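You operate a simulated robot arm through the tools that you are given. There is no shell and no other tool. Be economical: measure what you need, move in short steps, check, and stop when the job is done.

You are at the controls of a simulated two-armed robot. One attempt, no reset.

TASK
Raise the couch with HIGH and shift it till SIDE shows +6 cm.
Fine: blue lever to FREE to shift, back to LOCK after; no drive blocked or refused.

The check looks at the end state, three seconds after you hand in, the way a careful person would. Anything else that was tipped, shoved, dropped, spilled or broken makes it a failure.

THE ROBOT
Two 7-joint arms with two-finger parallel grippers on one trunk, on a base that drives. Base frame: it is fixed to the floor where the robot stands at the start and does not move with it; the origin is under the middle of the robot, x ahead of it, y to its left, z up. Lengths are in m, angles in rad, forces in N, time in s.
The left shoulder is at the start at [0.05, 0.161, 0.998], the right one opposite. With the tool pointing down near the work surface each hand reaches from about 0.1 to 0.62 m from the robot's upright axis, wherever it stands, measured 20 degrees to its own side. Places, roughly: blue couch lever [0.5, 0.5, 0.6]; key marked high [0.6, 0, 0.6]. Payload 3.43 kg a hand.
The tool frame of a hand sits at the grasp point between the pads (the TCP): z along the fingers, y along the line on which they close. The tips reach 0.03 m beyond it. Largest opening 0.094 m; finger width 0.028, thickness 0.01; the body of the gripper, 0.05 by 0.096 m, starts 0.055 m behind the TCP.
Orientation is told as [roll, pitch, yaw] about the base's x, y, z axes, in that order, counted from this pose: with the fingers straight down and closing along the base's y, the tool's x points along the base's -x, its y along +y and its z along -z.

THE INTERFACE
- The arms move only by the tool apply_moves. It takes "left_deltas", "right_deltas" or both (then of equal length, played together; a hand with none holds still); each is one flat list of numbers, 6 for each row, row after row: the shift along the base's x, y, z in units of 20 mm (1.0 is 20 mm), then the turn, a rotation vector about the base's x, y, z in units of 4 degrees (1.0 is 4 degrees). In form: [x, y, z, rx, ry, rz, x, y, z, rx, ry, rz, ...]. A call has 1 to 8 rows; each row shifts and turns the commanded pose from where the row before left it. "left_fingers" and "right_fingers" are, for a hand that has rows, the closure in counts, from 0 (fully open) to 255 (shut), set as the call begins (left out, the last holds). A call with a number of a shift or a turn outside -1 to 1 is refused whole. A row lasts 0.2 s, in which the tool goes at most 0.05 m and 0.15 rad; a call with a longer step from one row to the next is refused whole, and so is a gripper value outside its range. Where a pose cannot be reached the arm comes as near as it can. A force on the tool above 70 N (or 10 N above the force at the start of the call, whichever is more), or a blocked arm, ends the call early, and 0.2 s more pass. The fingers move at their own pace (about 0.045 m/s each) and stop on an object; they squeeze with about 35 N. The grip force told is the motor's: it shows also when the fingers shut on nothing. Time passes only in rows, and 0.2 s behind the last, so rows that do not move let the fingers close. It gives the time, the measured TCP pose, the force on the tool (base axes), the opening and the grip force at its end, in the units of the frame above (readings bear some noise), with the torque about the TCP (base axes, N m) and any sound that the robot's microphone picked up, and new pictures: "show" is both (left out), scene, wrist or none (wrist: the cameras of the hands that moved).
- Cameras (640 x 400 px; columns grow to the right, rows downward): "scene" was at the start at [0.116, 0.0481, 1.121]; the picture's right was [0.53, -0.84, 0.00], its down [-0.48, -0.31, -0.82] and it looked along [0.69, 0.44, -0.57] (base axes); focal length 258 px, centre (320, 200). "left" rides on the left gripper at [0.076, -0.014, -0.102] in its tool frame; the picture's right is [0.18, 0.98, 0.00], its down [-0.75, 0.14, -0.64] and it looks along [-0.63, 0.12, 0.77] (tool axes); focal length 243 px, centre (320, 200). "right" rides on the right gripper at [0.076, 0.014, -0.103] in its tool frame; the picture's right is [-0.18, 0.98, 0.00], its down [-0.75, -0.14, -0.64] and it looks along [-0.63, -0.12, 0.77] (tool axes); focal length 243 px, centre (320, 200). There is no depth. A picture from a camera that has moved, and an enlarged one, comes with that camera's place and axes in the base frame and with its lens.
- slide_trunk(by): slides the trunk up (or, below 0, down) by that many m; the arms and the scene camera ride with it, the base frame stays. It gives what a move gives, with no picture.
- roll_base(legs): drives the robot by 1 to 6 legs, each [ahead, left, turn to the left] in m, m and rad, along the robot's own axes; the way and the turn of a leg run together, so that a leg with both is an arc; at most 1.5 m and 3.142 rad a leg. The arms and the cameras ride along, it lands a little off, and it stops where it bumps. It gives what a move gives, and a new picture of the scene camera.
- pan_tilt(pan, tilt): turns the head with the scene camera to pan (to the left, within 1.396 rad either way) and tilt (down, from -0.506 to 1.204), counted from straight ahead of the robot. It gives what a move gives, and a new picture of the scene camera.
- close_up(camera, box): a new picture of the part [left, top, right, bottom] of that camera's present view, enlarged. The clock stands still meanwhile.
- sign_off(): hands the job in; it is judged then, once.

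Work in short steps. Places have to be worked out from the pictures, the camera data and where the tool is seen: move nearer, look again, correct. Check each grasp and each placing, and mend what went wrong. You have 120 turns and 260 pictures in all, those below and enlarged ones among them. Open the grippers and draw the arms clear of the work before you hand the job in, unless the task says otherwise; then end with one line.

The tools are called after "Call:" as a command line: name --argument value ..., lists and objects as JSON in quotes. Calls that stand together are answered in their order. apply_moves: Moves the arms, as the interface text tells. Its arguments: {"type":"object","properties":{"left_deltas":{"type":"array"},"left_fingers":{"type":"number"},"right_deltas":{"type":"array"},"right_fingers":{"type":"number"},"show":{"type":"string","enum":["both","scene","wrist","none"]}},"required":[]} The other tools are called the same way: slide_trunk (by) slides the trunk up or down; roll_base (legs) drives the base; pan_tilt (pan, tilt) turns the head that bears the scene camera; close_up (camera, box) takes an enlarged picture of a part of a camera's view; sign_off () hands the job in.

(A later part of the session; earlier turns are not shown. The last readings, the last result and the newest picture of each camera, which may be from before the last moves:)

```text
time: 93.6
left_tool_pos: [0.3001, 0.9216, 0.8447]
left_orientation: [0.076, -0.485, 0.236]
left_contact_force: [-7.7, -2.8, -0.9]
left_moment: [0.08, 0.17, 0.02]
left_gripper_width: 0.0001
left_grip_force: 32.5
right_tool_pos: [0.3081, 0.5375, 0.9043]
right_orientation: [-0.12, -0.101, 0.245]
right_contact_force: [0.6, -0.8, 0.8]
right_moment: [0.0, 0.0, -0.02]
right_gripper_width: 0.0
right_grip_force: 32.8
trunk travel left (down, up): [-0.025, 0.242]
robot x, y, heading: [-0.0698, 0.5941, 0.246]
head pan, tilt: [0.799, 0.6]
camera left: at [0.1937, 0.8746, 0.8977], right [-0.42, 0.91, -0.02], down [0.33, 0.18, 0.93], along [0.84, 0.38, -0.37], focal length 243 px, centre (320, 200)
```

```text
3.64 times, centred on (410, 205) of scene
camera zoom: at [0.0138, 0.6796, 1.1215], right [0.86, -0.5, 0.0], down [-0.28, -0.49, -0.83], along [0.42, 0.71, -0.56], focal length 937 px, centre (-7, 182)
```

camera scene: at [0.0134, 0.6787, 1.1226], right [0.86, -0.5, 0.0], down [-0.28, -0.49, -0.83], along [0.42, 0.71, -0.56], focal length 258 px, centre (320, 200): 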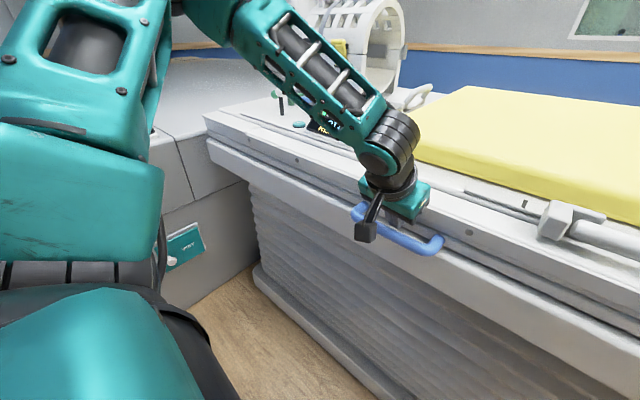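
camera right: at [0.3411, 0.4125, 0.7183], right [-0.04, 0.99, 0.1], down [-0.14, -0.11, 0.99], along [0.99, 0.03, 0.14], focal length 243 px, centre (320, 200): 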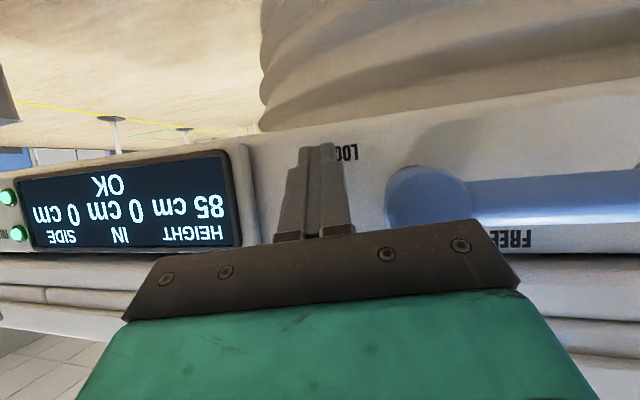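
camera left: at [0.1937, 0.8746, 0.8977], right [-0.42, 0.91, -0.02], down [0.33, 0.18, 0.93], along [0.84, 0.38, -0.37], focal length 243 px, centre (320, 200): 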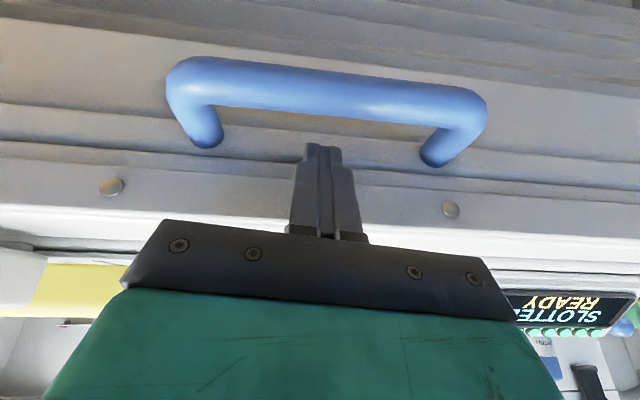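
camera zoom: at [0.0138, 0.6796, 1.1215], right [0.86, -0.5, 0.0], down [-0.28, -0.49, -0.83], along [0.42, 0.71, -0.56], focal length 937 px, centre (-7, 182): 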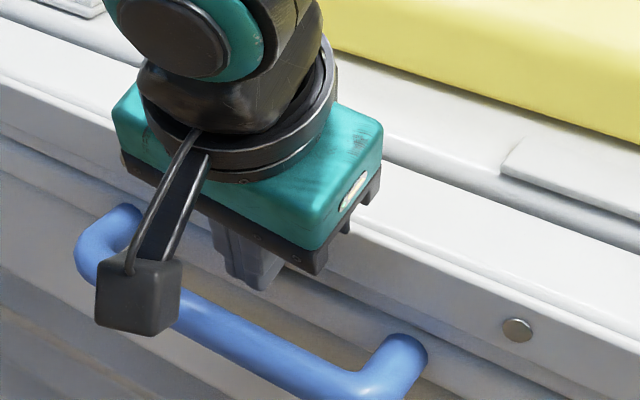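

The ledge leaves only ~2.4 cm behind the bar, too narrow for the fingers edgewise. I'll back off and spin the hand 90° about its axis, so one 1-cm-thick finger goes behind the bar and the other in front.

Call:
apply_moves --left_deltas '[-0.9, -0.22, 0.5, 0, 0, 0, -0.9, -0.22, 0.5, 0, 0, 0, -0.9, -0.22, 0.5, -0.457, -0.14, 0.88, -0.3, 0, 0, -0.457, -0.14, 0.88, 0, 0, 0, -0.457, -0.14, 0.88, 0, 0, 0, -0.457, -0.14, 0.88, 0, 0, 0, -0.457, -0.14, 0.88, 0, 0, 0, -0.457, -0.14, 0.88]' --show "none"

Call:
apply_moves --left_deltas '[0, 0, 0, -0.457, -0.14, 0.88, 0, 0, 0, -0.457, -0.14, 0.88, 0, 0, 0, -0.457, -0.14, 0.88, 0, 0, 0, -0.457, -0.14, 0.88, 0, 0, 0, -0.457, -0.14, 0.88, 0, 0, 0, -0.457, -0.14, 0.88, 0, 0, 0, -0.457, -0.14, 0.88, 0, 0, 0, -0.457, -0.14, 0.88]' --left_fingers 80 --show "none"

Call:
apply_moves --left_deltas '[0, 0, 0, -0.457, -0.14, 0.88, 0, 0, 0, -0.457, -0.14, 0.88, 0, 0, 0, -0.457, -0.14, 0.88, 0, 0, 0, -0.457, -0.14, 0.88, 0, 0, 0, -0.457, -0.14, 0.88, 0, 0, 0, -0.457, -0.14, 0.88, 0, 0, 0, -0.457, -0.14, 0.88, 0, 0, 0, -0.457, -0.14, 0.88]' --show "both"

```text
time: 95.4
left_tool_pos: [0.2435, 0.9083, 0.8779]
left_orientation: [-0.149, -0.461, 0.708]
left_contact_force: [-0.3, -0.9, 0.2]
left_moment: [0.01, 0.02, 0.02]
left_gripper_width: 0.0
left_grip_force: 33.6
right_tool_pos: [0.3079, 0.5372, 0.9048]
right_orientation: [-0.121, -0.102, 0.244]
right_contact_force: [0.2, 0.9, 0.6]
right_moment: [0.0, 0.0, -0.01]
right_gripper_width: 0.0
right_grip_force: 33.0
trunk travel left (down, up): [-0.025, 0.242]
robot x, y, heading: [-0.0753, 0.5897, 0.242]
head pan, tilt: [0.799, 0.6]
```

```text
time: 97.2
left_tool_pos: [0.243, 0.9082, 0.8786]
left_orientation: [-0.367, -0.29, 1.281]
left_contact_force: [0.0, -1.2, 0.7]
left_moment: [-0.03, -0.01, 0.0]
left_gripper_width: 0.0646
left_grip_force: 0.2
right_tool_pos: [0.309, 0.5369, 0.9053]
right_orientation: [-0.121, -0.101, 0.243]
right_contact_force: [-0.3, -0.3, -0.2]
right_moment: [0.0, -0.02, -0.01]
right_gripper_width: 0.0002
right_grip_force: 33.3
trunk travel left (down, up): [-0.025, 0.242]
robot x, y, heading: [-0.0694, 0.5904, 0.243]
head pan, tilt: [0.799, 0.6]
```

```text
time: 99.0
left_tool_pos: [0.2424, 0.9086, 0.8786]
left_orientation: [-0.452, -0.04, 1.79]
left_contact_force: [0.8, -0.7, 0.7]
left_moment: [0.01, -0.01, -0.02]
left_gripper_width: 0.0648
left_grip_force: 0.0
right_tool_pos: [0.309, 0.5372, 0.9049]
right_orientation: [-0.119, -0.103, 0.242]
right_contact_force: [0.0, -0.1, -0.3]
right_moment: [-0.03, -0.03, 0.02]
right_gripper_width: 0.0001
right_grip_force: 33.2
trunk travel left (down, up): [-0.025, 0.242]
robot x, y, heading: [-0.0721, 0.5923, 0.246]
head pan, tilt: [0.799, 0.6]
camera scene: at [0.0143, 0.6798, 1.1216], right [0.86, -0.5, 0.0], down [-0.28, -0.49, -0.83], along [0.42, 0.71, -0.56], focal length 258 px, centre (320, 200)
camera left: at [0.2292, 0.8243, 0.9722], right [-0.83, -0.36, -0.44], down [-0.56, 0.63, 0.55], along [0.08, 0.69, -0.72], focal length 243 px, centre (320, 200)
```

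scene: 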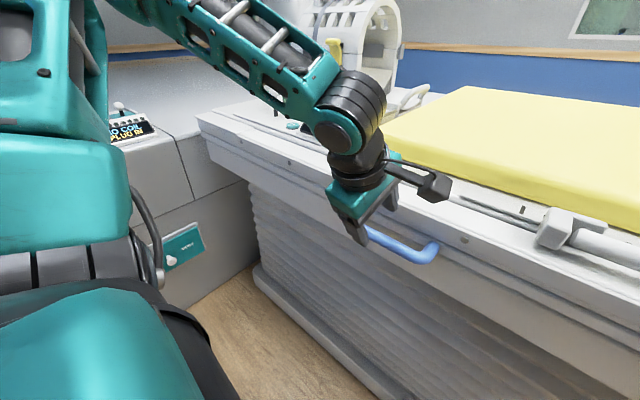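
left: 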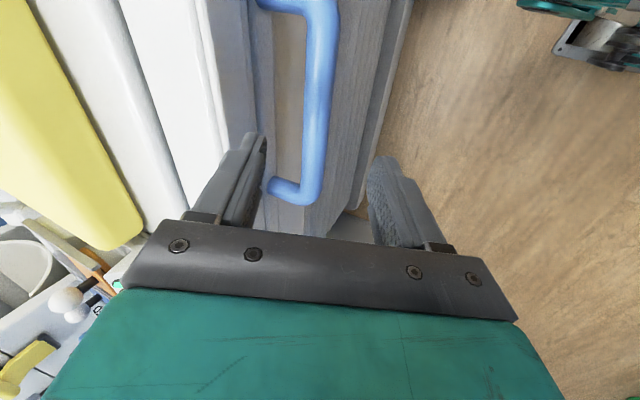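

The spin worked; the bar is between the fingers' lines and I'm nearly aligned. I narrow the opening to ~4.5 cm and slide 5 cm along the finger axis, then check.

Call:
apply_moves --left_deltas '[0, 0, 0, 0, 0, 0, 0, 0, 0, 0, 0, 0, 0.26, 0.08, -0.56, 0, 0, 0, 0.26, 0.08, -0.56, 0, 0, 0, 0.26, 0.08, -0.56, 0, 0, 0, 0.26, 0.08, -0.56, 0, 0, 0]' --left_fingers 134 --show "both"

Call:
close_up --camera "scene" --box '[330, 150, 490, 260]'

```text
time: 100.4
left_tool_pos: [0.2643, 0.9146, 0.8341]
left_orientation: [-0.452, -0.04, 1.79]
left_contact_force: [-1.0, -0.1, -0.1]
left_moment: [0.02, 0.01, 0.01]
left_gripper_width: 0.0449
left_grip_force: 0.1
right_tool_pos: [0.3089, 0.5376, 0.9053]
right_orientation: [-0.119, -0.102, 0.245]
right_contact_force: [-0.6, 0.1, 0.2]
right_moment: [-0.03, 0.0, -0.03]
right_gripper_width: 0.0002
right_grip_force: 33.4
trunk travel left (down, up): [-0.025, 0.242]
robot x, y, heading: [-0.0713, 0.5895, 0.246]
head pan, tilt: [0.799, 0.6]
camera scene: at [0.0143, 0.6798, 1.1216], right [0.86, -0.5, 0.0], down [-0.28, -0.49, -0.83], along [0.42, 0.71, -0.56], focal length 258 px, centre (320, 200)
camera left: at [0.2499, 0.8307, 0.9266], right [-0.83, -0.36, -0.44], down [-0.56, 0.63, 0.55], along [0.08, 0.69, -0.72], focal length 243 px, centre (320, 200)
```

scene: 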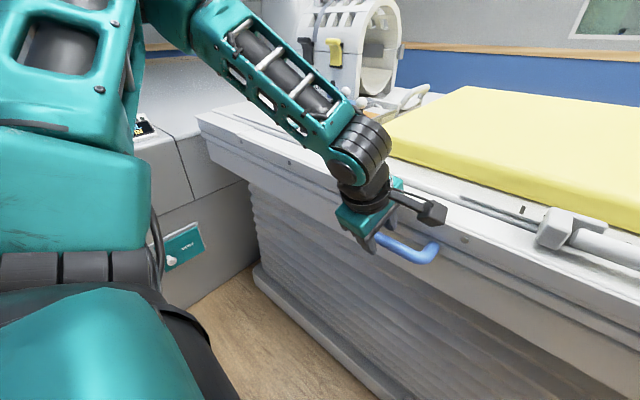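
left: 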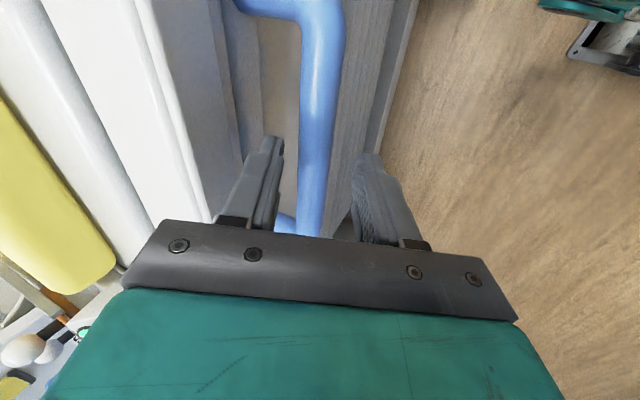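

```text
3.64 times, centred on (410, 205) of scene
camera zoom: at [0.0143, 0.6798, 1.1216], right [0.86, -0.5, 0.0], down [-0.28, -0.49, -0.83], along [0.42, 0.71, -0.56], focal length 937 px, centre (-7, 182)
```

zoom: 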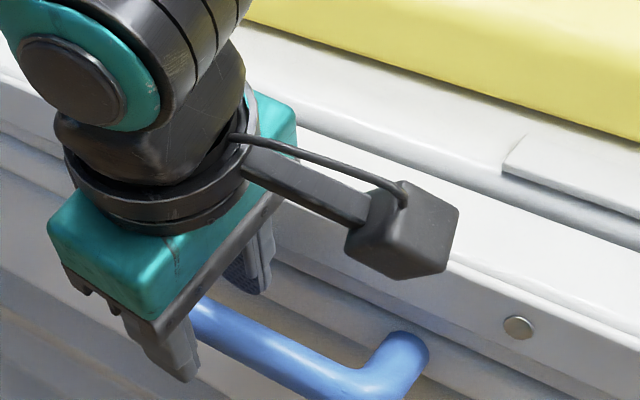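

The bar is straddled with clearance. Slide 3 cm further and close on the bar.

Call:
apply_moves --left_deltas '[0.26, 0.08, -0.56, 0, 0, 0, 0.26, 0.08, -0.56, 0, 0, 0, 0.1, 0.03, -0.23, 0, 0, 0]' --show "wrist"

Call:
apply_moves --left_deltas '[0, 0, 0, 0, 0, 0, 0, 0, 0, 0, 0, 0, 0, 0, 0, 0, 0, 0, 0, 0, 0, 0, 0, 0]' --left_fingers 255 --show "both"

```text
time: 101.2
left_tool_pos: [0.2781, 0.9184, 0.8068]
left_orientation: [-0.456, -0.04, 1.789]
left_contact_force: [-0.1, -0.1, 0.3]
left_moment: [-0.01, 0.02, -0.03]
left_gripper_width: 0.0447
left_grip_force: 0.1
right_tool_pos: [0.3082, 0.5379, 0.9056]
right_orientation: [-0.121, -0.102, 0.243]
right_contact_force: [0.1, 0.2, 0.0]
right_moment: [0.0, 0.02, 0.01]
right_gripper_width: 0.0001
right_grip_force: 32.8
trunk travel left (down, up): [-0.025, 0.242]
robot x, y, heading: [-0.0682, 0.5903, 0.246]
head pan, tilt: [0.799, 0.6]
camera left: at [0.2634, 0.8343, 0.9007], right [-0.83, -0.35, -0.44], down [-0.56, 0.63, 0.55], along [0.08, 0.69, -0.71], focal length 243 px, centre (320, 200)
```

left: 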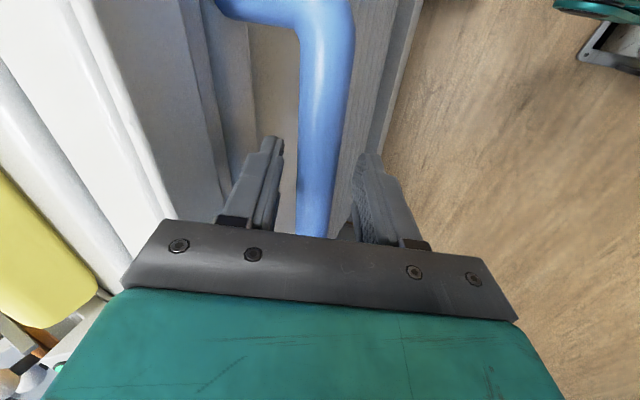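

```text
time: 102.2
left_tool_pos: [0.2785, 0.9182, 0.8083]
left_orientation: [-0.456, -0.039, 1.792]
left_contact_force: [8.8, 3.4, 10.5]
left_moment: [-0.46, -0.34, 0.92]
left_gripper_width: 0.0246
left_grip_force: 44.3
right_tool_pos: [0.31, 0.5372, 0.905]
right_orientation: [-0.119, -0.101, 0.244]
right_contact_force: [0.1, -0.5, 1.1]
right_moment: [-0.02, 0.0, 0.0]
right_gripper_width: 0.0001
right_grip_force: 32.8
trunk travel left (down, up): [-0.025, 0.242]
robot x, y, heading: [-0.069, 0.5952, 0.243]
head pan, tilt: [0.799, 0.6]
camera scene: at [0.0144, 0.6796, 1.1217], right [0.86, -0.5, 0.0], down [-0.28, -0.49, -0.83], along [0.42, 0.71, -0.56], focal length 258 px, centre (320, 200)
camera left: at [0.2643, 0.8344, 0.9019], right [-0.82, -0.36, -0.44], down [-0.56, 0.63, 0.54], along [0.08, 0.69, -0.72], focal length 243 px, centre (320, 200)
```

scene: 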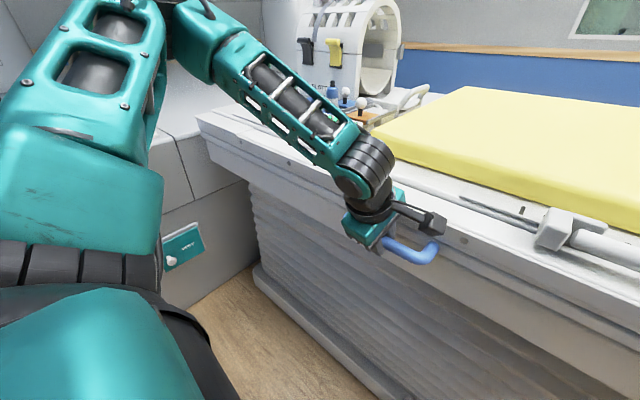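
left: 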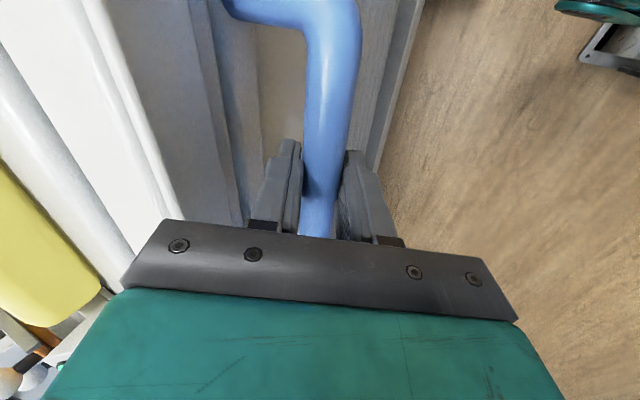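

The bar is gripped (24.6 mm). I turn the head toward the display, then pull gently toward me in 3 mm steps.

Call:
pan_tilt --pan -0.6 --tilt 0.6

Call:
apply_moves --left_deltas '[-0.15, -0.037, 0, 0, 0, 0, -0.15, -0.037, 0, 0, 0, 0, -0.15, -0.037, 0, 0, 0, 0, -0.15, -0.037, 0, 0, 0, 0, -0.15, -0.037, 0, 0, 0, 0]' --show "scene"

```text
time: 103.7
left_tool_pos: [0.2761, 0.9182, 0.8073]
left_orientation: [-0.459, -0.041, 1.791]
left_contact_force: [10.1, 5.4, 20.7]
left_moment: [-0.89, -0.5, 1.14]
left_gripper_width: 0.0246
left_grip_force: 45.0
right_tool_pos: [0.3086, 0.5366, 0.9046]
right_orientation: [-0.121, -0.101, 0.244]
right_contact_force: [0.3, 0.1, -0.3]
right_moment: [0.0, -0.02, -0.01]
right_gripper_width: 0.0003
right_grip_force: 33.3
trunk travel left (down, up): [-0.025, 0.242]
robot x, y, heading: [-0.0725, 0.5914, 0.245]
head pan, tilt: [-0.6, 0.6]
camera scene: at [0.0523, 0.5721, 1.1217], right [-0.35, -0.94, 0.0], down [-0.53, 0.2, -0.83], along [0.77, -0.29, -0.56], focal length 258 px, centre (320, 200)
```

scene: 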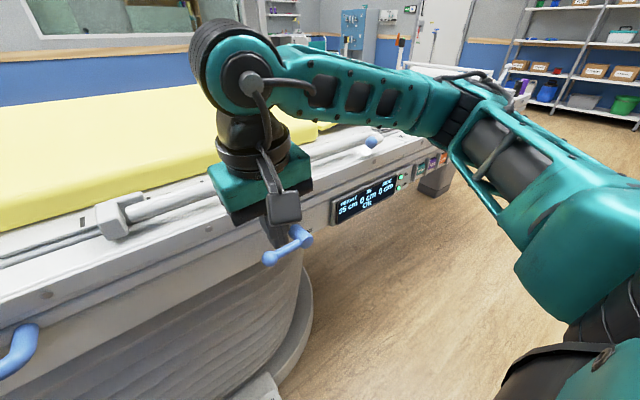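

```text
time: 104.9
left_tool_pos: [0.259, 0.9137, 0.808]
left_orientation: [-0.457, -0.04, 1.789]
left_contact_force: [2.0, -6.1, 22.0]
left_moment: [-0.17, -0.24, 1.58]
left_gripper_width: 0.0246
left_grip_force: 44.8
right_tool_pos: [0.3081, 0.5354, 0.905]
right_orientation: [-0.12, -0.104, 0.245]
right_contact_force: [0.4, 0.3, -0.2]
right_moment: [0.02, 0.0, 0.0]
right_gripper_width: 0.0003
right_grip_force: 32.2
trunk travel left (down, up): [-0.025, 0.242]
robot x, y, heading: [-0.0716, 0.5883, 0.244]
head pan, tilt: [-0.6, 0.6]
camera scene: at [0.0516, 0.5711, 1.1217], right [-0.35, -0.94, 0.0], down [-0.53, 0.2, -0.83], along [0.77, -0.29, -0.56], focal length 258 px, centre (320, 200)
```

scene: 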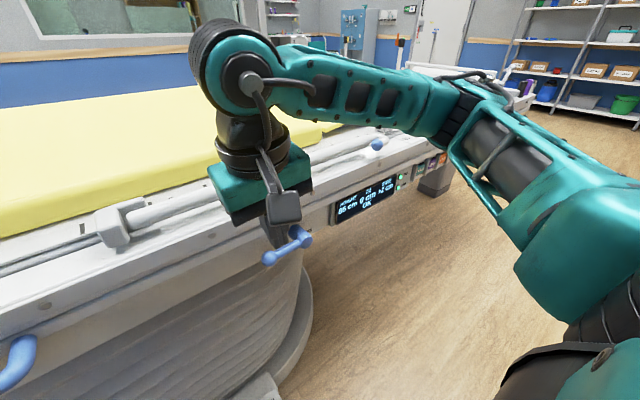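

It moves with little force. I read the display.

Call:
close_up --camera "scene" --box '[300, 140, 460, 240]'

```text
4.00 times, centred on (380, 190) of scene
camera zoom: at [0.0516, 0.5711, 1.1217], right [-0.35, -0.94, 0.0], down [-0.53, 0.2, -0.83], along [0.77, -0.29, -0.56], focal length 1031 px, centre (80, 240)
```

zoom: 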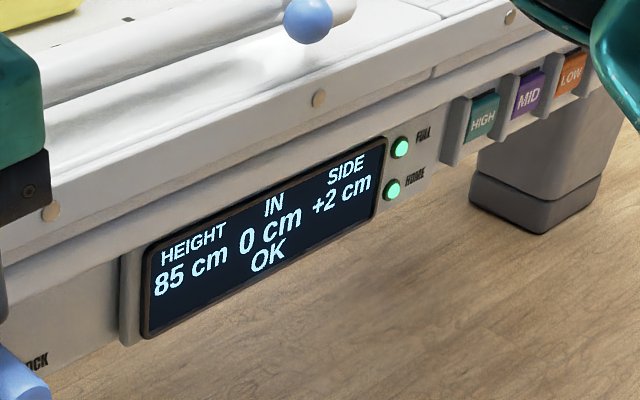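

SIDE reads +2 cm and + is toward me. I pull another ~3.2 cm, retracting the right hand alongside for clearance.

Call:
apply_moves --left_deltas '[-0.194, -0.048, 0, 0, 0, 0, -0.194, -0.048, 0, 0, 0, 0, -0.194, -0.048, 0, 0, 0, 0, -0.194, -0.048, 0, 0, 0, 0, -0.194, -0.048, 0, 0, 0, 0, -0.194, -0.048, 0, 0, 0, 0, -0.194, -0.048, 0, 0, 0, 0, -0.194, -0.048, 0, 0, 0, 0]' --right_deltas '[-0.4, -0.1, 0.1, 0, 0, 0, -0.4, -0.1, 0.1, 0, 0, 0, -0.4, -0.1, 0.1, 0, 0, 0, -0.4, -0.1, 0.1, 0, 0, 0, -0.4, -0.1, 0, 0, 0, 0, -0.4, -0.1, 0, 0, 0, 0, -0.4, -0.1, 0, 0, 0, 0, 0, 0, 0, 0, 0, 0]' --show "none"

Call:
close_up --camera "scene" --box '[300, 140, 460, 240]'

```text
time: 106.7
left_tool_pos: [0.2281, 0.9024, 0.8072]
left_orientation: [-0.455, -0.037, 1.782]
left_contact_force: [2.0, -24.1, 21.0]
left_moment: [-0.17, -0.49, 1.27]
left_gripper_width: 0.0247
left_grip_force: 45.2
right_tool_pos: [0.2516, 0.5203, 0.9124]
right_orientation: [-0.118, -0.102, 0.243]
right_contact_force: [0.6, 0.3, 0.4]
right_moment: [-0.02, 0.01, 0.01]
right_gripper_width: 0.0
right_grip_force: 33.0
trunk travel left (down, up): [-0.025, 0.242]
robot x, y, heading: [-0.071, 0.5941, 0.244]
head pan, tilt: [-0.6, 0.6]
```

```text
4.00 times, centred on (380, 190) of scene
camera zoom: at [0.0515, 0.57, 1.1218], right [-0.35, -0.94, 0.0], down [-0.53, 0.2, -0.83], along [0.77, -0.29, -0.56], focal length 1031 px, centre (80, 240)
```

zoom: 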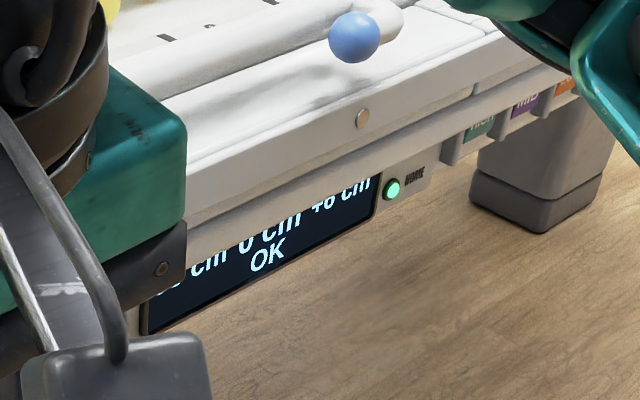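

The top slides over the display's upper part; I zoom on the SIDE digits.

Call:
close_up --camera "scene" --box '[350, 170, 414, 210]'

```text
10.00 times, centred on (382, 190) of scene
camera zoom: at [0.0515, 0.57, 1.1218], right [-0.35, -0.94, 0.0], down [-0.53, 0.2, -0.83], along [0.77, -0.29, -0.56], focal length 2578 px, centre (-300, 300)
```

zoom: 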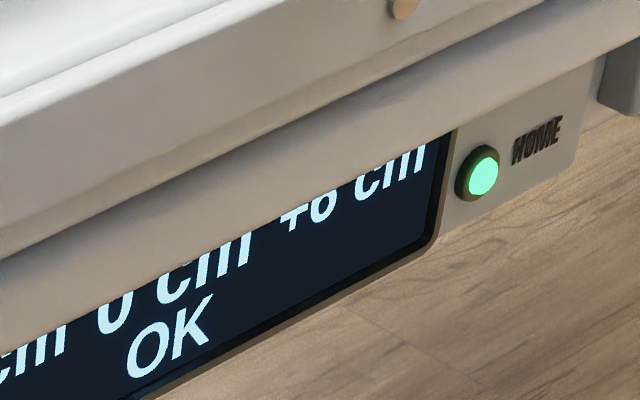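

It looks like +6, but I want a sure reading. I lower and pitch the right hand so its camera can see under the overhanging top to the display.

Call:
apply_moves --right_deltas '[-0.2, -0.5, -0.8, 0.247, -0.969, 0, -0.2, -0.5, -0.8, 0.247, -0.969, 0, -0.2, -0.5, -0.8, 0.247, -0.969, 0, -0.2, -0.5, -0.8, 0.247, -0.969, 0, 0, -0.5, -0.8, 0.247, -0.969, 0, 0, -0.5, -0.8, 0.247, -0.969, 0, 0, -0.5, -0.8, 0.247, -0.969, 0, 0, -0.5, -0.8, 0.247, -0.969, 0]' --show "wrist"

```text
time: 108.5
left_tool_pos: [0.2296, 0.9028, 0.8081]
left_orientation: [-0.457, -0.036, 1.785]
left_contact_force: [7.2, -28.0, 15.5]
left_moment: [-0.31, -0.17, 1.24]
left_gripper_width: 0.0245
left_grip_force: 44.8
right_tool_pos: [0.3308, 0.5114, 0.793]
right_orientation: [-0.113, -0.662, 0.241]
right_contact_force: [0.3, -0.1, 0.2]
right_moment: [-0.02, -0.02, 0.01]
right_gripper_width: 0.0
right_grip_force: 33.2
right hand out of reach, approached as far as the arm can: row 2, 3, 4, 5, 6, 7, 8
trunk travel left (down, up): [-0.025, 0.242]
robot x, y, heading: [-0.0689, 0.5933, 0.241]
head pan, tilt: [-0.6, 0.6]
camera right: at [0.2063, 0.507, 0.8244], right [-0.03, 1.0, 0.03], down [0.2, -0.02, 0.98], along [0.98, 0.03, -0.2], focal length 243 px, centre (320, 200)
```

right: 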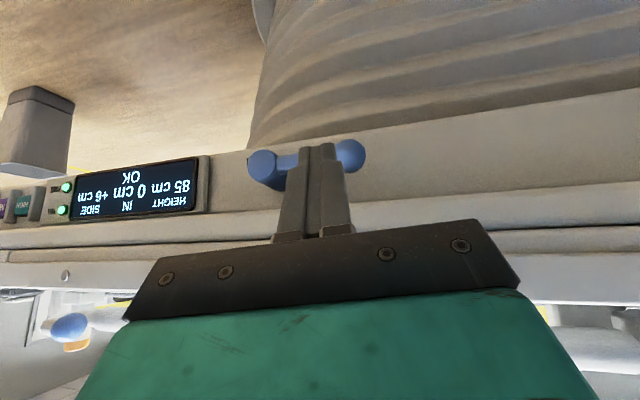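

Call:
close_up --camera "right" --box '[40, 140, 220, 240]'

```text
3.56 times, centred on (130, 190) of right
camera zoom: at [0.2063, 0.507, 0.8244], right [-0.03, 1.0, 0.03], down [0.2, -0.02, 0.98], along [0.98, 0.03, -0.2], focal length 863 px, centre (996, 236)
```

zoom: 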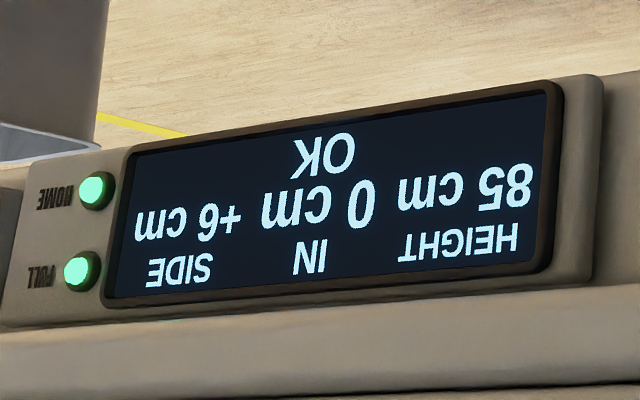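

Reads +6 cm (OK). By my hand travel it's ~5.3–5.5 cm, so it may be near the rounding edge; I pull ~3 mm more, relieving the sideways force, and re-read.

Call:
apply_moves --left_deltas '[-0.08, -0.1, 0, 0, 0, 0, -0.08, -0.1, 0, 0, 0, 0, 0, 0, 0, 0, 0, 0]' --show "none"

Call:
close_up --camera "right" --box '[40, 140, 220, 240]'

```text
time: 109.3
left_tool_pos: [0.225, 0.9017, 0.808]
left_orientation: [-0.455, -0.039, 1.79]
left_contact_force: [-8.7, -9.3, 27.8]
left_moment: [-1.7, -0.8, 0.61]
left_gripper_width: 0.0244
left_grip_force: 44.9
right_tool_pos: [0.3291, 0.5123, 0.7945]
right_orientation: [-0.114, -0.662, 0.241]
right_contact_force: [0.1, -0.3, 0.3]
right_moment: [0.01, 0.0, 0.01]
right_gripper_width: 0.0
right_grip_force: 33.3
trunk travel left (down, up): [-0.025, 0.242]
robot x, y, heading: [-0.0693, 0.595, 0.242]
head pan, tilt: [-0.6, 0.6]
```

```text
3.56 times, centred on (130, 190) of right
camera zoom: at [0.2049, 0.508, 0.8255], right [-0.03, 1.0, 0.02], down [0.2, -0.02, 0.98], along [0.98, 0.03, -0.2], focal length 863 px, centre (996, 236)
```

zoom: 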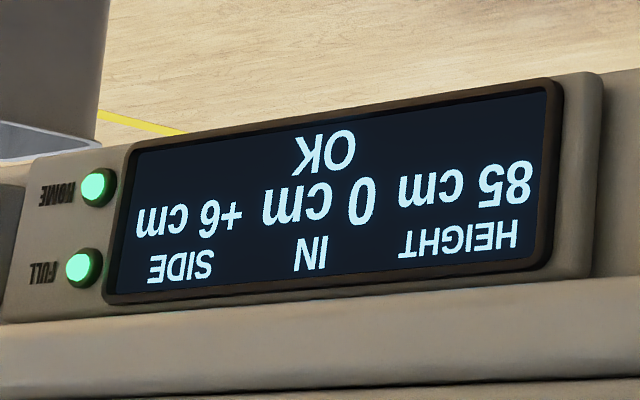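

+6 held, well inside the band. I release the bar by opening modestly, then withdraw along the finger axis.

Call:
apply_moves --left_deltas '[0, 0, 0, 0, 0, 0, 0, 0, 0, 0, 0, 0, 0, 0, 0, 0, 0, 0]' --left_fingers 134 --show "wrist"

Call:
apply_moves --left_deltas '[-0.26, -0.08, 0.56, 0, 0, 0, -0.26, -0.08, 0.56, 0, 0, 0, -0.26, -0.08, 0.56, 0, 0, 0, -0.26, -0.08, 0.56, 0, 0, 0, -0.26, -0.08, 0.56, 0, 0, 0, -0.26, -0.08, 0.56, 0, 0, 0, -0.6, -0.08, 0.3, 0, 0, 0, -0.6, -0.08, 0.3, 0, 0, 0]' --show "both"

Call:
close_up --camera "right" --box '[40, 140, 220, 240]'

```text
time: 110.1
left_tool_pos: [0.2255, 0.9026, 0.8062]
left_orientation: [-0.451, -0.041, 1.789]
left_contact_force: [0.3, 0.6, -1.0]
left_moment: [0.01, -0.06, 0.01]
left_gripper_width: 0.0446
left_grip_force: 0.1
right_tool_pos: [0.3296, 0.5129, 0.7915]
right_orientation: [-0.114, -0.659, 0.243]
right_contact_force: [-0.5, -0.6, -0.5]
right_moment: [0.02, 0.0, 0.01]
right_gripper_width: 0.0
right_grip_force: 32.7
trunk travel left (down, up): [-0.025, 0.242]
robot x, y, heading: [-0.0721, 0.5923, 0.241]
head pan, tilt: [-0.6, 0.6]
camera left: at [0.2127, 0.8189, 0.8999], right [-0.83, -0.35, -0.44], down [-0.56, 0.63, 0.55], along [0.08, 0.69, -0.72], focal length 243 px, centre (320, 200)
```

left: 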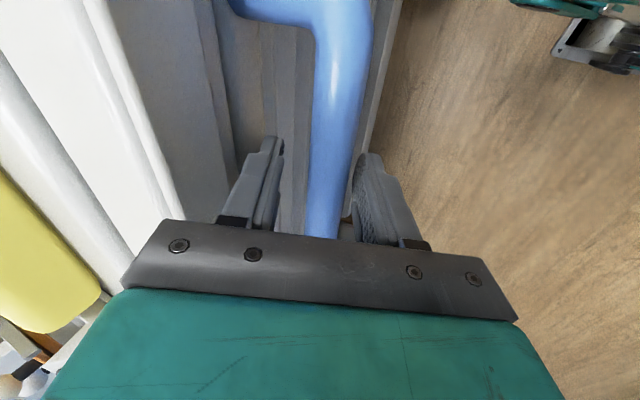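

```text
time: 111.9
left_tool_pos: [0.2102, 0.8995, 0.8944]
left_orientation: [-0.451, -0.041, 1.789]
left_contact_force: [-0.1, 0.1, -0.5]
left_moment: [-0.03, 0.0, 0.01]
left_gripper_width: 0.0446
left_grip_force: 0.0
left hand out of reach, approached as far as the arm can: row 2, 3, 4, 5, 6, 7, 8
right_tool_pos: [0.3291, 0.5132, 0.7922]
right_orientation: [-0.116, -0.659, 0.242]
right_contact_force: [-0.6, 0.0, -0.4]
right_moment: [0.01, 0.02, 0.03]
right_gripper_width: 0.0
right_grip_force: 33.1
trunk travel left (down, up): [-0.025, 0.242]
robot x, y, heading: [-0.0703, 0.5917, 0.245]
head pan, tilt: [-0.6, 0.6]
camera scene: at [0.0525, 0.5726, 1.1216], right [-0.35, -0.94, 0.0], down [-0.53, 0.2, -0.83], along [0.77, -0.29, -0.56], focal length 258 px, centre (320, 200)
camera left: at [0.1968, 0.8157, 0.9875], right [-0.83, -0.35, -0.44], down [-0.56, 0.63, 0.55], along [0.08, 0.69, -0.72], focal length 243 px, centre (320, 200)
```

scene: 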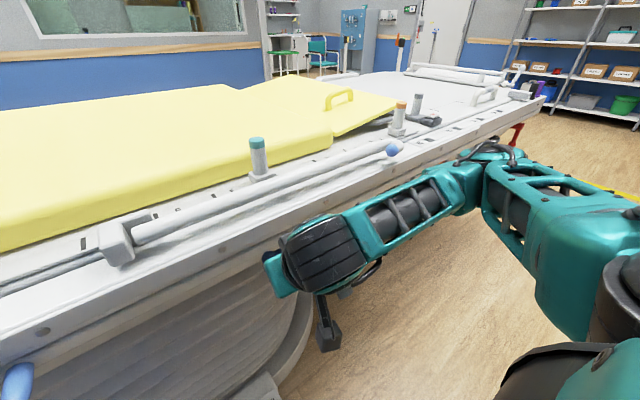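
left: 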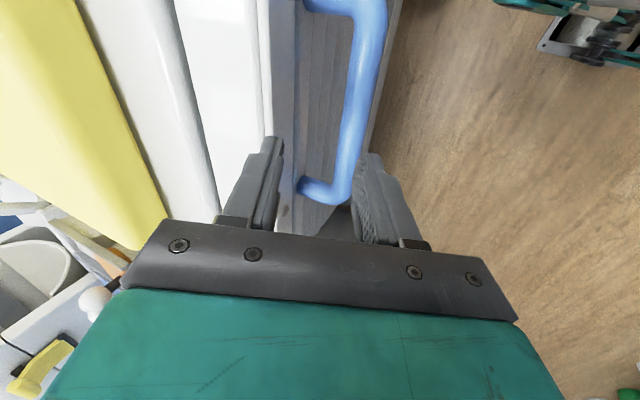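

```text
3.56 times, centred on (130, 190) of right
camera zoom: at [0.2063, 0.5088, 0.8248], right [-0.02, 1.0, 0.02], down [0.2, -0.02, 0.98], along [0.98, 0.03, -0.2], focal length 863 px, centre (996, 236)
```

zoom: 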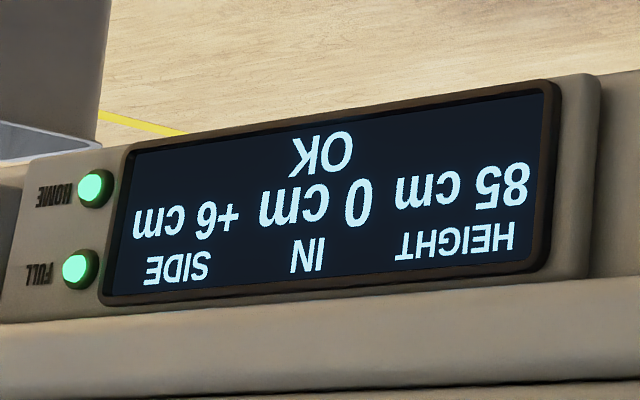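

Released; +6 cm stays. Now back to the lever position for the right arm: back off, then move right.

Call:
roll_base --legs '[[-0.185, 0, 0], [0, -0.146, 0]]'

Call:
pan_tilt --pan 0.05 --tilt 0.6

```text
time: 115.0
left_tool_pos: [0.065, 0.7156, 0.8932]
left_orientation: [-0.451, -0.038, 1.788]
left_contact_force: [-0.1, 1.0, 0.2]
left_moment: [0.01, 0.02, 0.0]
left_gripper_width: 0.0447
left_grip_force: 0.1
right_tool_pos: [0.1855, 0.3263, 0.7909]
right_orientation: [-0.118, -0.658, 0.241]
right_contact_force: [0.4, 0.0, -0.5]
right_moment: [0.02, -0.04, 0.01]
right_gripper_width: 0.0001
right_grip_force: 33.3
trunk travel left (down, up): [-0.025, 0.242]
robot x, y, heading: [-0.2174, 0.4111, 0.24]
head pan, tilt: [-0.6, 0.6]
camera scene: at [-0.0935, 0.3869, 1.1216], right [-0.35, -0.94, 0.0], down [-0.53, 0.2, -0.83], along [0.77, -0.29, -0.56], focal length 258 px, centre (320, 200)
```

scene: 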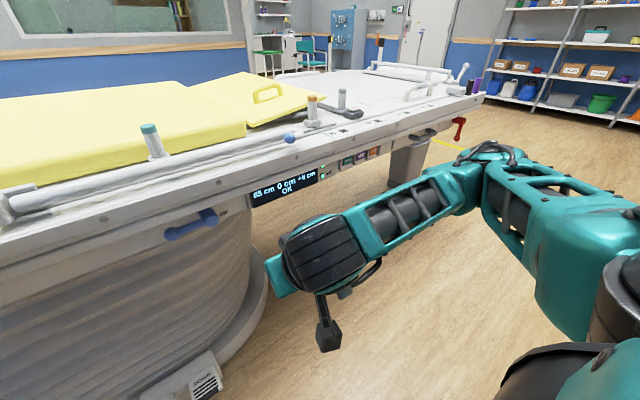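

```text
time: 116.0
left_tool_pos: [0.065, 0.7139, 0.8945]
left_orientation: [-0.453, -0.041, 1.789]
left_contact_force: [0.3, 0.1, 0.5]
left_moment: [0.02, 0.01, -0.01]
left_gripper_width: 0.0445
left_grip_force: 0.0
right_tool_pos: [0.184, 0.3265, 0.7916]
right_orientation: [-0.116, -0.661, 0.24]
right_contact_force: [0.3, 0.2, 1.1]
right_moment: [0.02, 0.01, 0.01]
right_gripper_width: 0.0
right_grip_force: 33.0
trunk travel left (down, up): [-0.025, 0.242]
robot x, y, heading: [-0.2177, 0.4034, 0.239]
head pan, tilt: [0.051, 0.6]
camera scene: at [-0.0916, 0.4433, 1.1216], right [0.29, -0.96, 0.0], down [-0.54, -0.16, -0.83], along [0.79, 0.24, -0.56], focal length 258 px, centre (320, 200)
```

scene: 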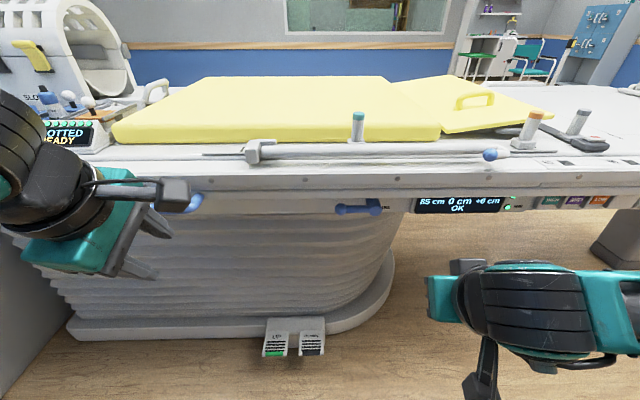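

I bring the right hand forward-left to in front of the lever arm and pitch it closer to horizontal (≈ -74°), so the finger can fit under the overhanging top.

Call:
apply_moves --right_deltas '[0.9, 0.9, -0.5, 0.247, -0.969, 0, 0.9, 0.9, -0.5, 0.247, -0.969, 0, 0.9, 0.9, -0.5, 0.247, -0.969, 0, 0.9, 0.9, -0.4, 0.247, -0.969, 0, 0.9, 0.9, -0.4, 0.247, -0.969, 0, 0.9, 0.9, -0.4, 0.247, -0.969, 0, 0.9, 0.9, 0, 0.247, -0.969, 0, 0.9, 0.9, 0, 0.247, -0.969, 0]' --show "both"

```text
time: 117.8
left_tool_pos: [0.064, 0.7145, 0.8936]
left_orientation: [-0.453, -0.04, 1.787]
left_contact_force: [-0.2, -0.2, -0.1]
left_moment: [0.0, 0.01, -0.03]
left_gripper_width: 0.0447
left_grip_force: 0.0
right_tool_pos: [0.3268, 0.4695, 0.7389]
right_orientation: [-0.101, -1.22, 0.229]
right_contact_force: [0.4, 0.3, -0.2]
right_moment: [0.01, -0.01, 0.0]
right_gripper_width: 0.0
right_grip_force: 33.3
trunk travel left (down, up): [-0.025, 0.242]
robot x, y, heading: [-0.2176, 0.4104, 0.244]
head pan, tilt: [0.051, 0.6]
camera scene: at [-0.0917, 0.4435, 1.1216], right [0.29, -0.96, 0.0], down [-0.54, -0.16, -0.83], along [0.79, 0.24, -0.56], focal length 258 px, centre (320, 200)
camera right: at [0.204, 0.4665, 0.7015], right [-0.07, 0.99, 0.14], down [-0.33, -0.15, 0.93], along [0.94, 0.02, 0.33], focal length 243 px, centre (320, 200)
```

scene: 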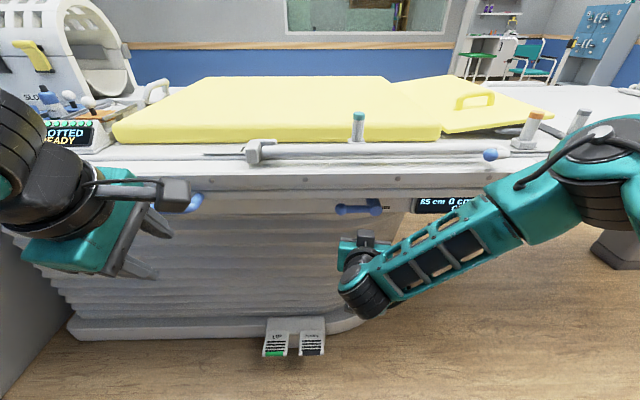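
right: 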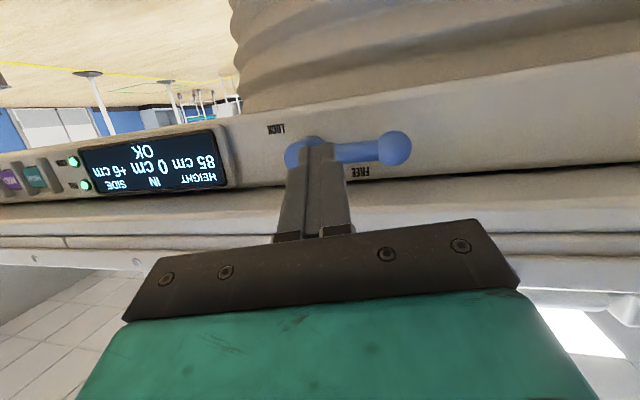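

Clear view: lever at FREE (arm z≈0.737), underside of the moved top at z≈0.79. I pitch a bit more, raise the tip to z≈0.765 and shift ~2.6 cm left, still in front.

Call:
apply_moves --right_deltas '[-0.16, 0.63, 0.8, 0.247, -0.969, 0, -0.16, 0.63, 0.8, 0.247, -0.969, 0, 0, 0, 0, 0, 0, 0]' --show "wrist"

```text
time: 118.6
left_tool_pos: [0.0645, 0.7139, 0.8941]
left_orientation: [-0.451, -0.041, 1.788]
left_contact_force: [0.2, 0.1, -0.1]
left_moment: [-0.02, 0.01, 0.02]
left_gripper_width: 0.0447
left_grip_force: 0.1
right_tool_pos: [0.3198, 0.4952, 0.7708]
right_orientation: [-0.092, -1.359, 0.219]
right_contact_force: [-0.5, -0.8, -0.2]
right_moment: [0.01, 0.02, 0.01]
right_gripper_width: 0.0
right_grip_force: 32.6
trunk travel left (down, up): [-0.025, 0.242]
robot x, y, heading: [-0.217, 0.4072, 0.239]
head pan, tilt: [0.051, 0.6]
camera right: at [0.2037, 0.494, 0.7163], right [-0.09, 0.98, 0.16], down [-0.45, -0.18, 0.87], along [0.89, 0.0, 0.46], focal length 243 px, centre (320, 200)
```

right: 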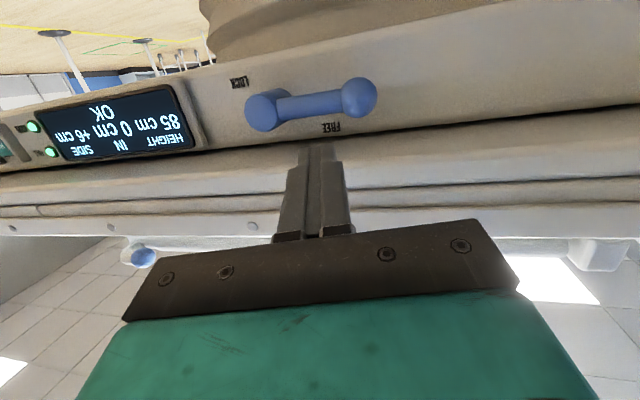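

Geometry says the finger just clears above the arm. I raise 3 mm and advance under the overhang in stages.

Call:
apply_moves --right_deltas '[0.6, 0.15, 0.15, 0, 0, 0, 0.9, 0.227, 0, 0, 0, 0, 0.9, 0.227, 0, 0, 0, 0, 0.6, 0.15, 0, 0, 0, 0]' --show "wrist"

Call:
close_up --camera "scene" --box '[280, 150, 480, 275]'

```text
time: 119.6
left_tool_pos: [0.0644, 0.7138, 0.8938]
left_orientation: [-0.453, -0.04, 1.79]
left_contact_force: [0.5, 0.1, 0.1]
left_moment: [-0.02, 0.01, 0.0]
left_gripper_width: 0.0448
left_grip_force: 0.0
right_tool_pos: [0.3806, 0.5115, 0.7731]
right_orientation: [-0.093, -1.358, 0.221]
right_contact_force: [0.0, -0.9, 0.8]
right_moment: [0.0, 0.01, 0.02]
right_gripper_width: 0.0001
right_grip_force: 33.4
trunk travel left (down, up): [-0.025, 0.242]
robot x, y, heading: [-0.2186, 0.4085, 0.241]
head pan, tilt: [0.051, 0.6]
camera right: at [0.2651, 0.5092, 0.7203], right [-0.09, 0.98, 0.16], down [-0.45, -0.18, 0.87], along [0.89, 0.0, 0.46], focal length 243 px, centre (320, 200)
```

right: 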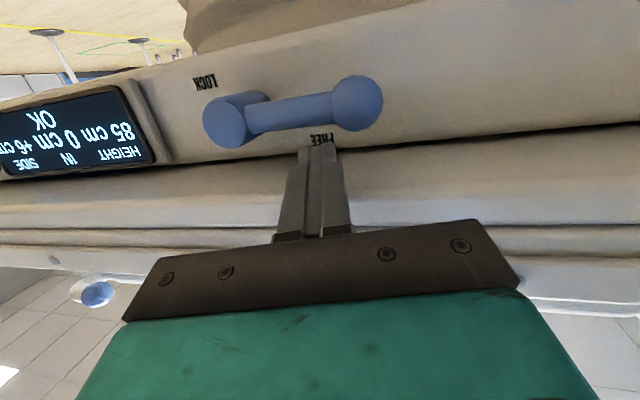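

```text
3.20 times, centred on (380, 212) of scene
camera zoom: at [-0.0916, 0.4434, 1.1216], right [0.29, -0.96, 0.0], down [-0.54, -0.16, -0.83], along [0.79, 0.24, -0.56], focal length 825 px, centre (128, 160)
```

zoom: 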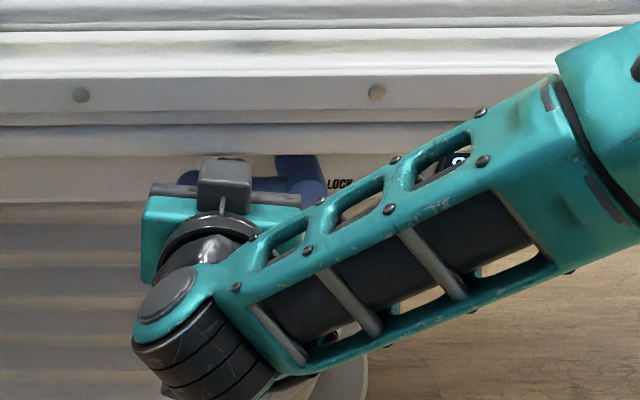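

Still free; another 3 cm in.

Call:
apply_moves --right_deltas '[0.5, 0.12, 0, 0, 0, 0, 0.5, 0.12, 0, 0, 0, 0, 0.45, 0.11, 0, 0, 0, 0]' --show "wrist"

```text
time: 120.4
left_tool_pos: [0.0649, 0.714, 0.8939]
left_orientation: [-0.453, -0.039, 1.791]
left_contact_force: [-0.7, -1.1, 0.2]
left_moment: [0.0, -0.01, 0.01]
left_gripper_width: 0.0445
left_grip_force: 0.0
right_tool_pos: [0.4116, 0.5179, 0.7751]
right_orientation: [-0.09, -1.362, 0.216]
right_contact_force: [-0.5, -0.4, 0.1]
right_moment: [-0.01, 0.0, 0.02]
right_gripper_width: 0.0
right_grip_force: 33.1
trunk travel left (down, up): [-0.025, 0.242]
robot x, y, heading: [-0.2174, 0.4074, 0.243]
head pan, tilt: [0.051, 0.6]
camera right: at [0.2952, 0.5165, 0.7207], right [-0.09, 0.98, 0.16], down [-0.45, -0.18, 0.87], along [0.89, 0.0, 0.46], focal length 243 px, centre (320, 200)
```

right: 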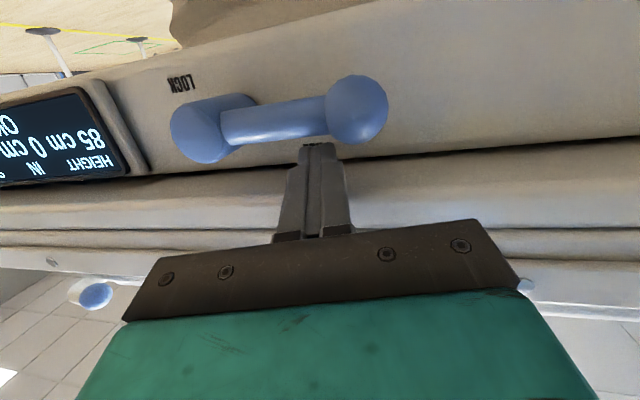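

The fingertip sits just above the arm near the ball. Now press down along the arc (first ~60°).

Call:
apply_moves --right_deltas '[0.06, -0.24, -0.68, 0, 0, 0, -0.037, 0.146, -0.71, 0, 0, 0, -0.032, 0.126, -0.71, 0, 0, 0, 0.059, -0.233, -0.675, 0, 0, 0, 0.059, -0.233, -0.675, 0, 0, 0]' --show "both"

Call:
close_up --camera "scene" --box '[280, 150, 480, 275]'

```text
time: 121.6
left_tool_pos: [0.0656, 0.7144, 0.8927]
left_orientation: [-0.452, -0.04, 1.789]
left_contact_force: [1.1, 1.1, 0.0]
left_moment: [-0.02, -0.03, 0.01]
left_gripper_width: 0.0447
left_grip_force: 0.1
right_tool_pos: [0.4132, 0.5097, 0.7041]
right_orientation: [-0.09, -1.357, 0.217]
right_contact_force: [-0.2, 0.9, 0.6]
right_moment: [0.0, -0.03, 0.01]
right_gripper_width: 0.0
right_grip_force: 32.9
trunk travel left (down, up): [-0.025, 0.242]
robot x, y, heading: [-0.2173, 0.4056, 0.235]
head pan, tilt: [0.051, 0.6]
camera scene: at [-0.0916, 0.4434, 1.1216], right [0.29, -0.96, 0.0], down [-0.54, -0.16, -0.83], along [0.79, 0.24, -0.56], focal length 258 px, centre (320, 200)
camera right: at [0.2966, 0.5083, 0.6513], right [-0.09, 0.98, 0.16], down [-0.45, -0.18, 0.87], along [0.89, 0.01, 0.46], focal length 243 px, centre (320, 200)
```

scene: 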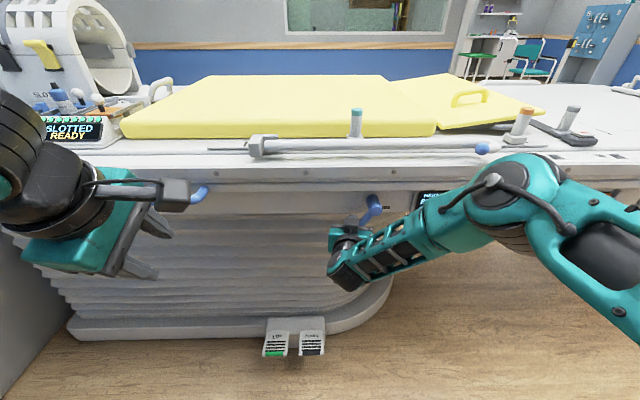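
right: 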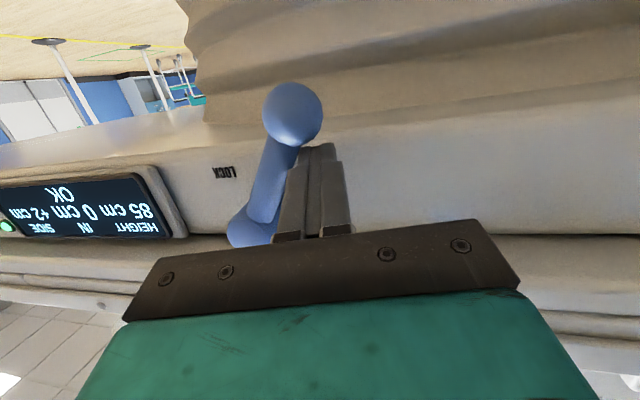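

```text
3.20 times, centred on (380, 212) of scene
camera zoom: at [-0.0916, 0.4434, 1.1216], right [0.29, -0.96, 0.0], down [-0.54, -0.16, -0.83], along [0.79, 0.24, -0.56], focal length 825 px, centre (128, 160)
```

zoom: 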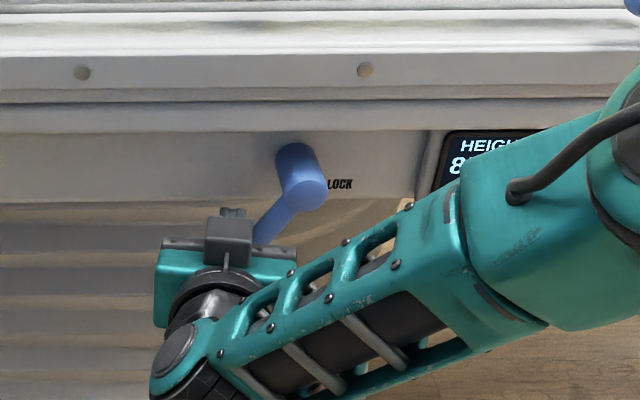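

The display seems to have changed; I check it.

Call:
close_up --camera "right" --box '[0, 160, 190, 270]'

```text
3.37 times, centred on (95, 215) of right
camera zoom: at [0.2966, 0.5083, 0.6513], right [-0.09, 0.98, 0.16], down [-0.45, -0.18, 0.87], along [0.89, 0.01, 0.46], focal length 817 px, centre (1078, 150)
```

zoom: 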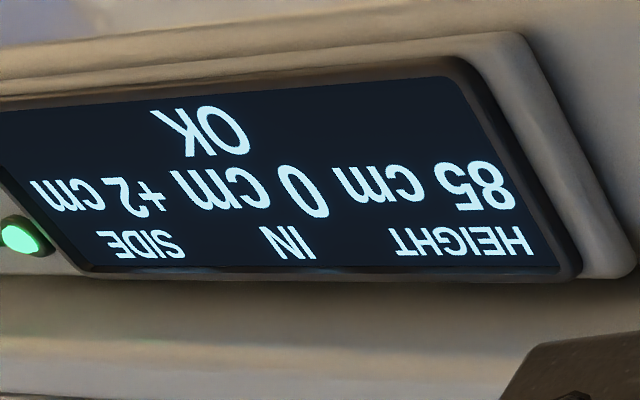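

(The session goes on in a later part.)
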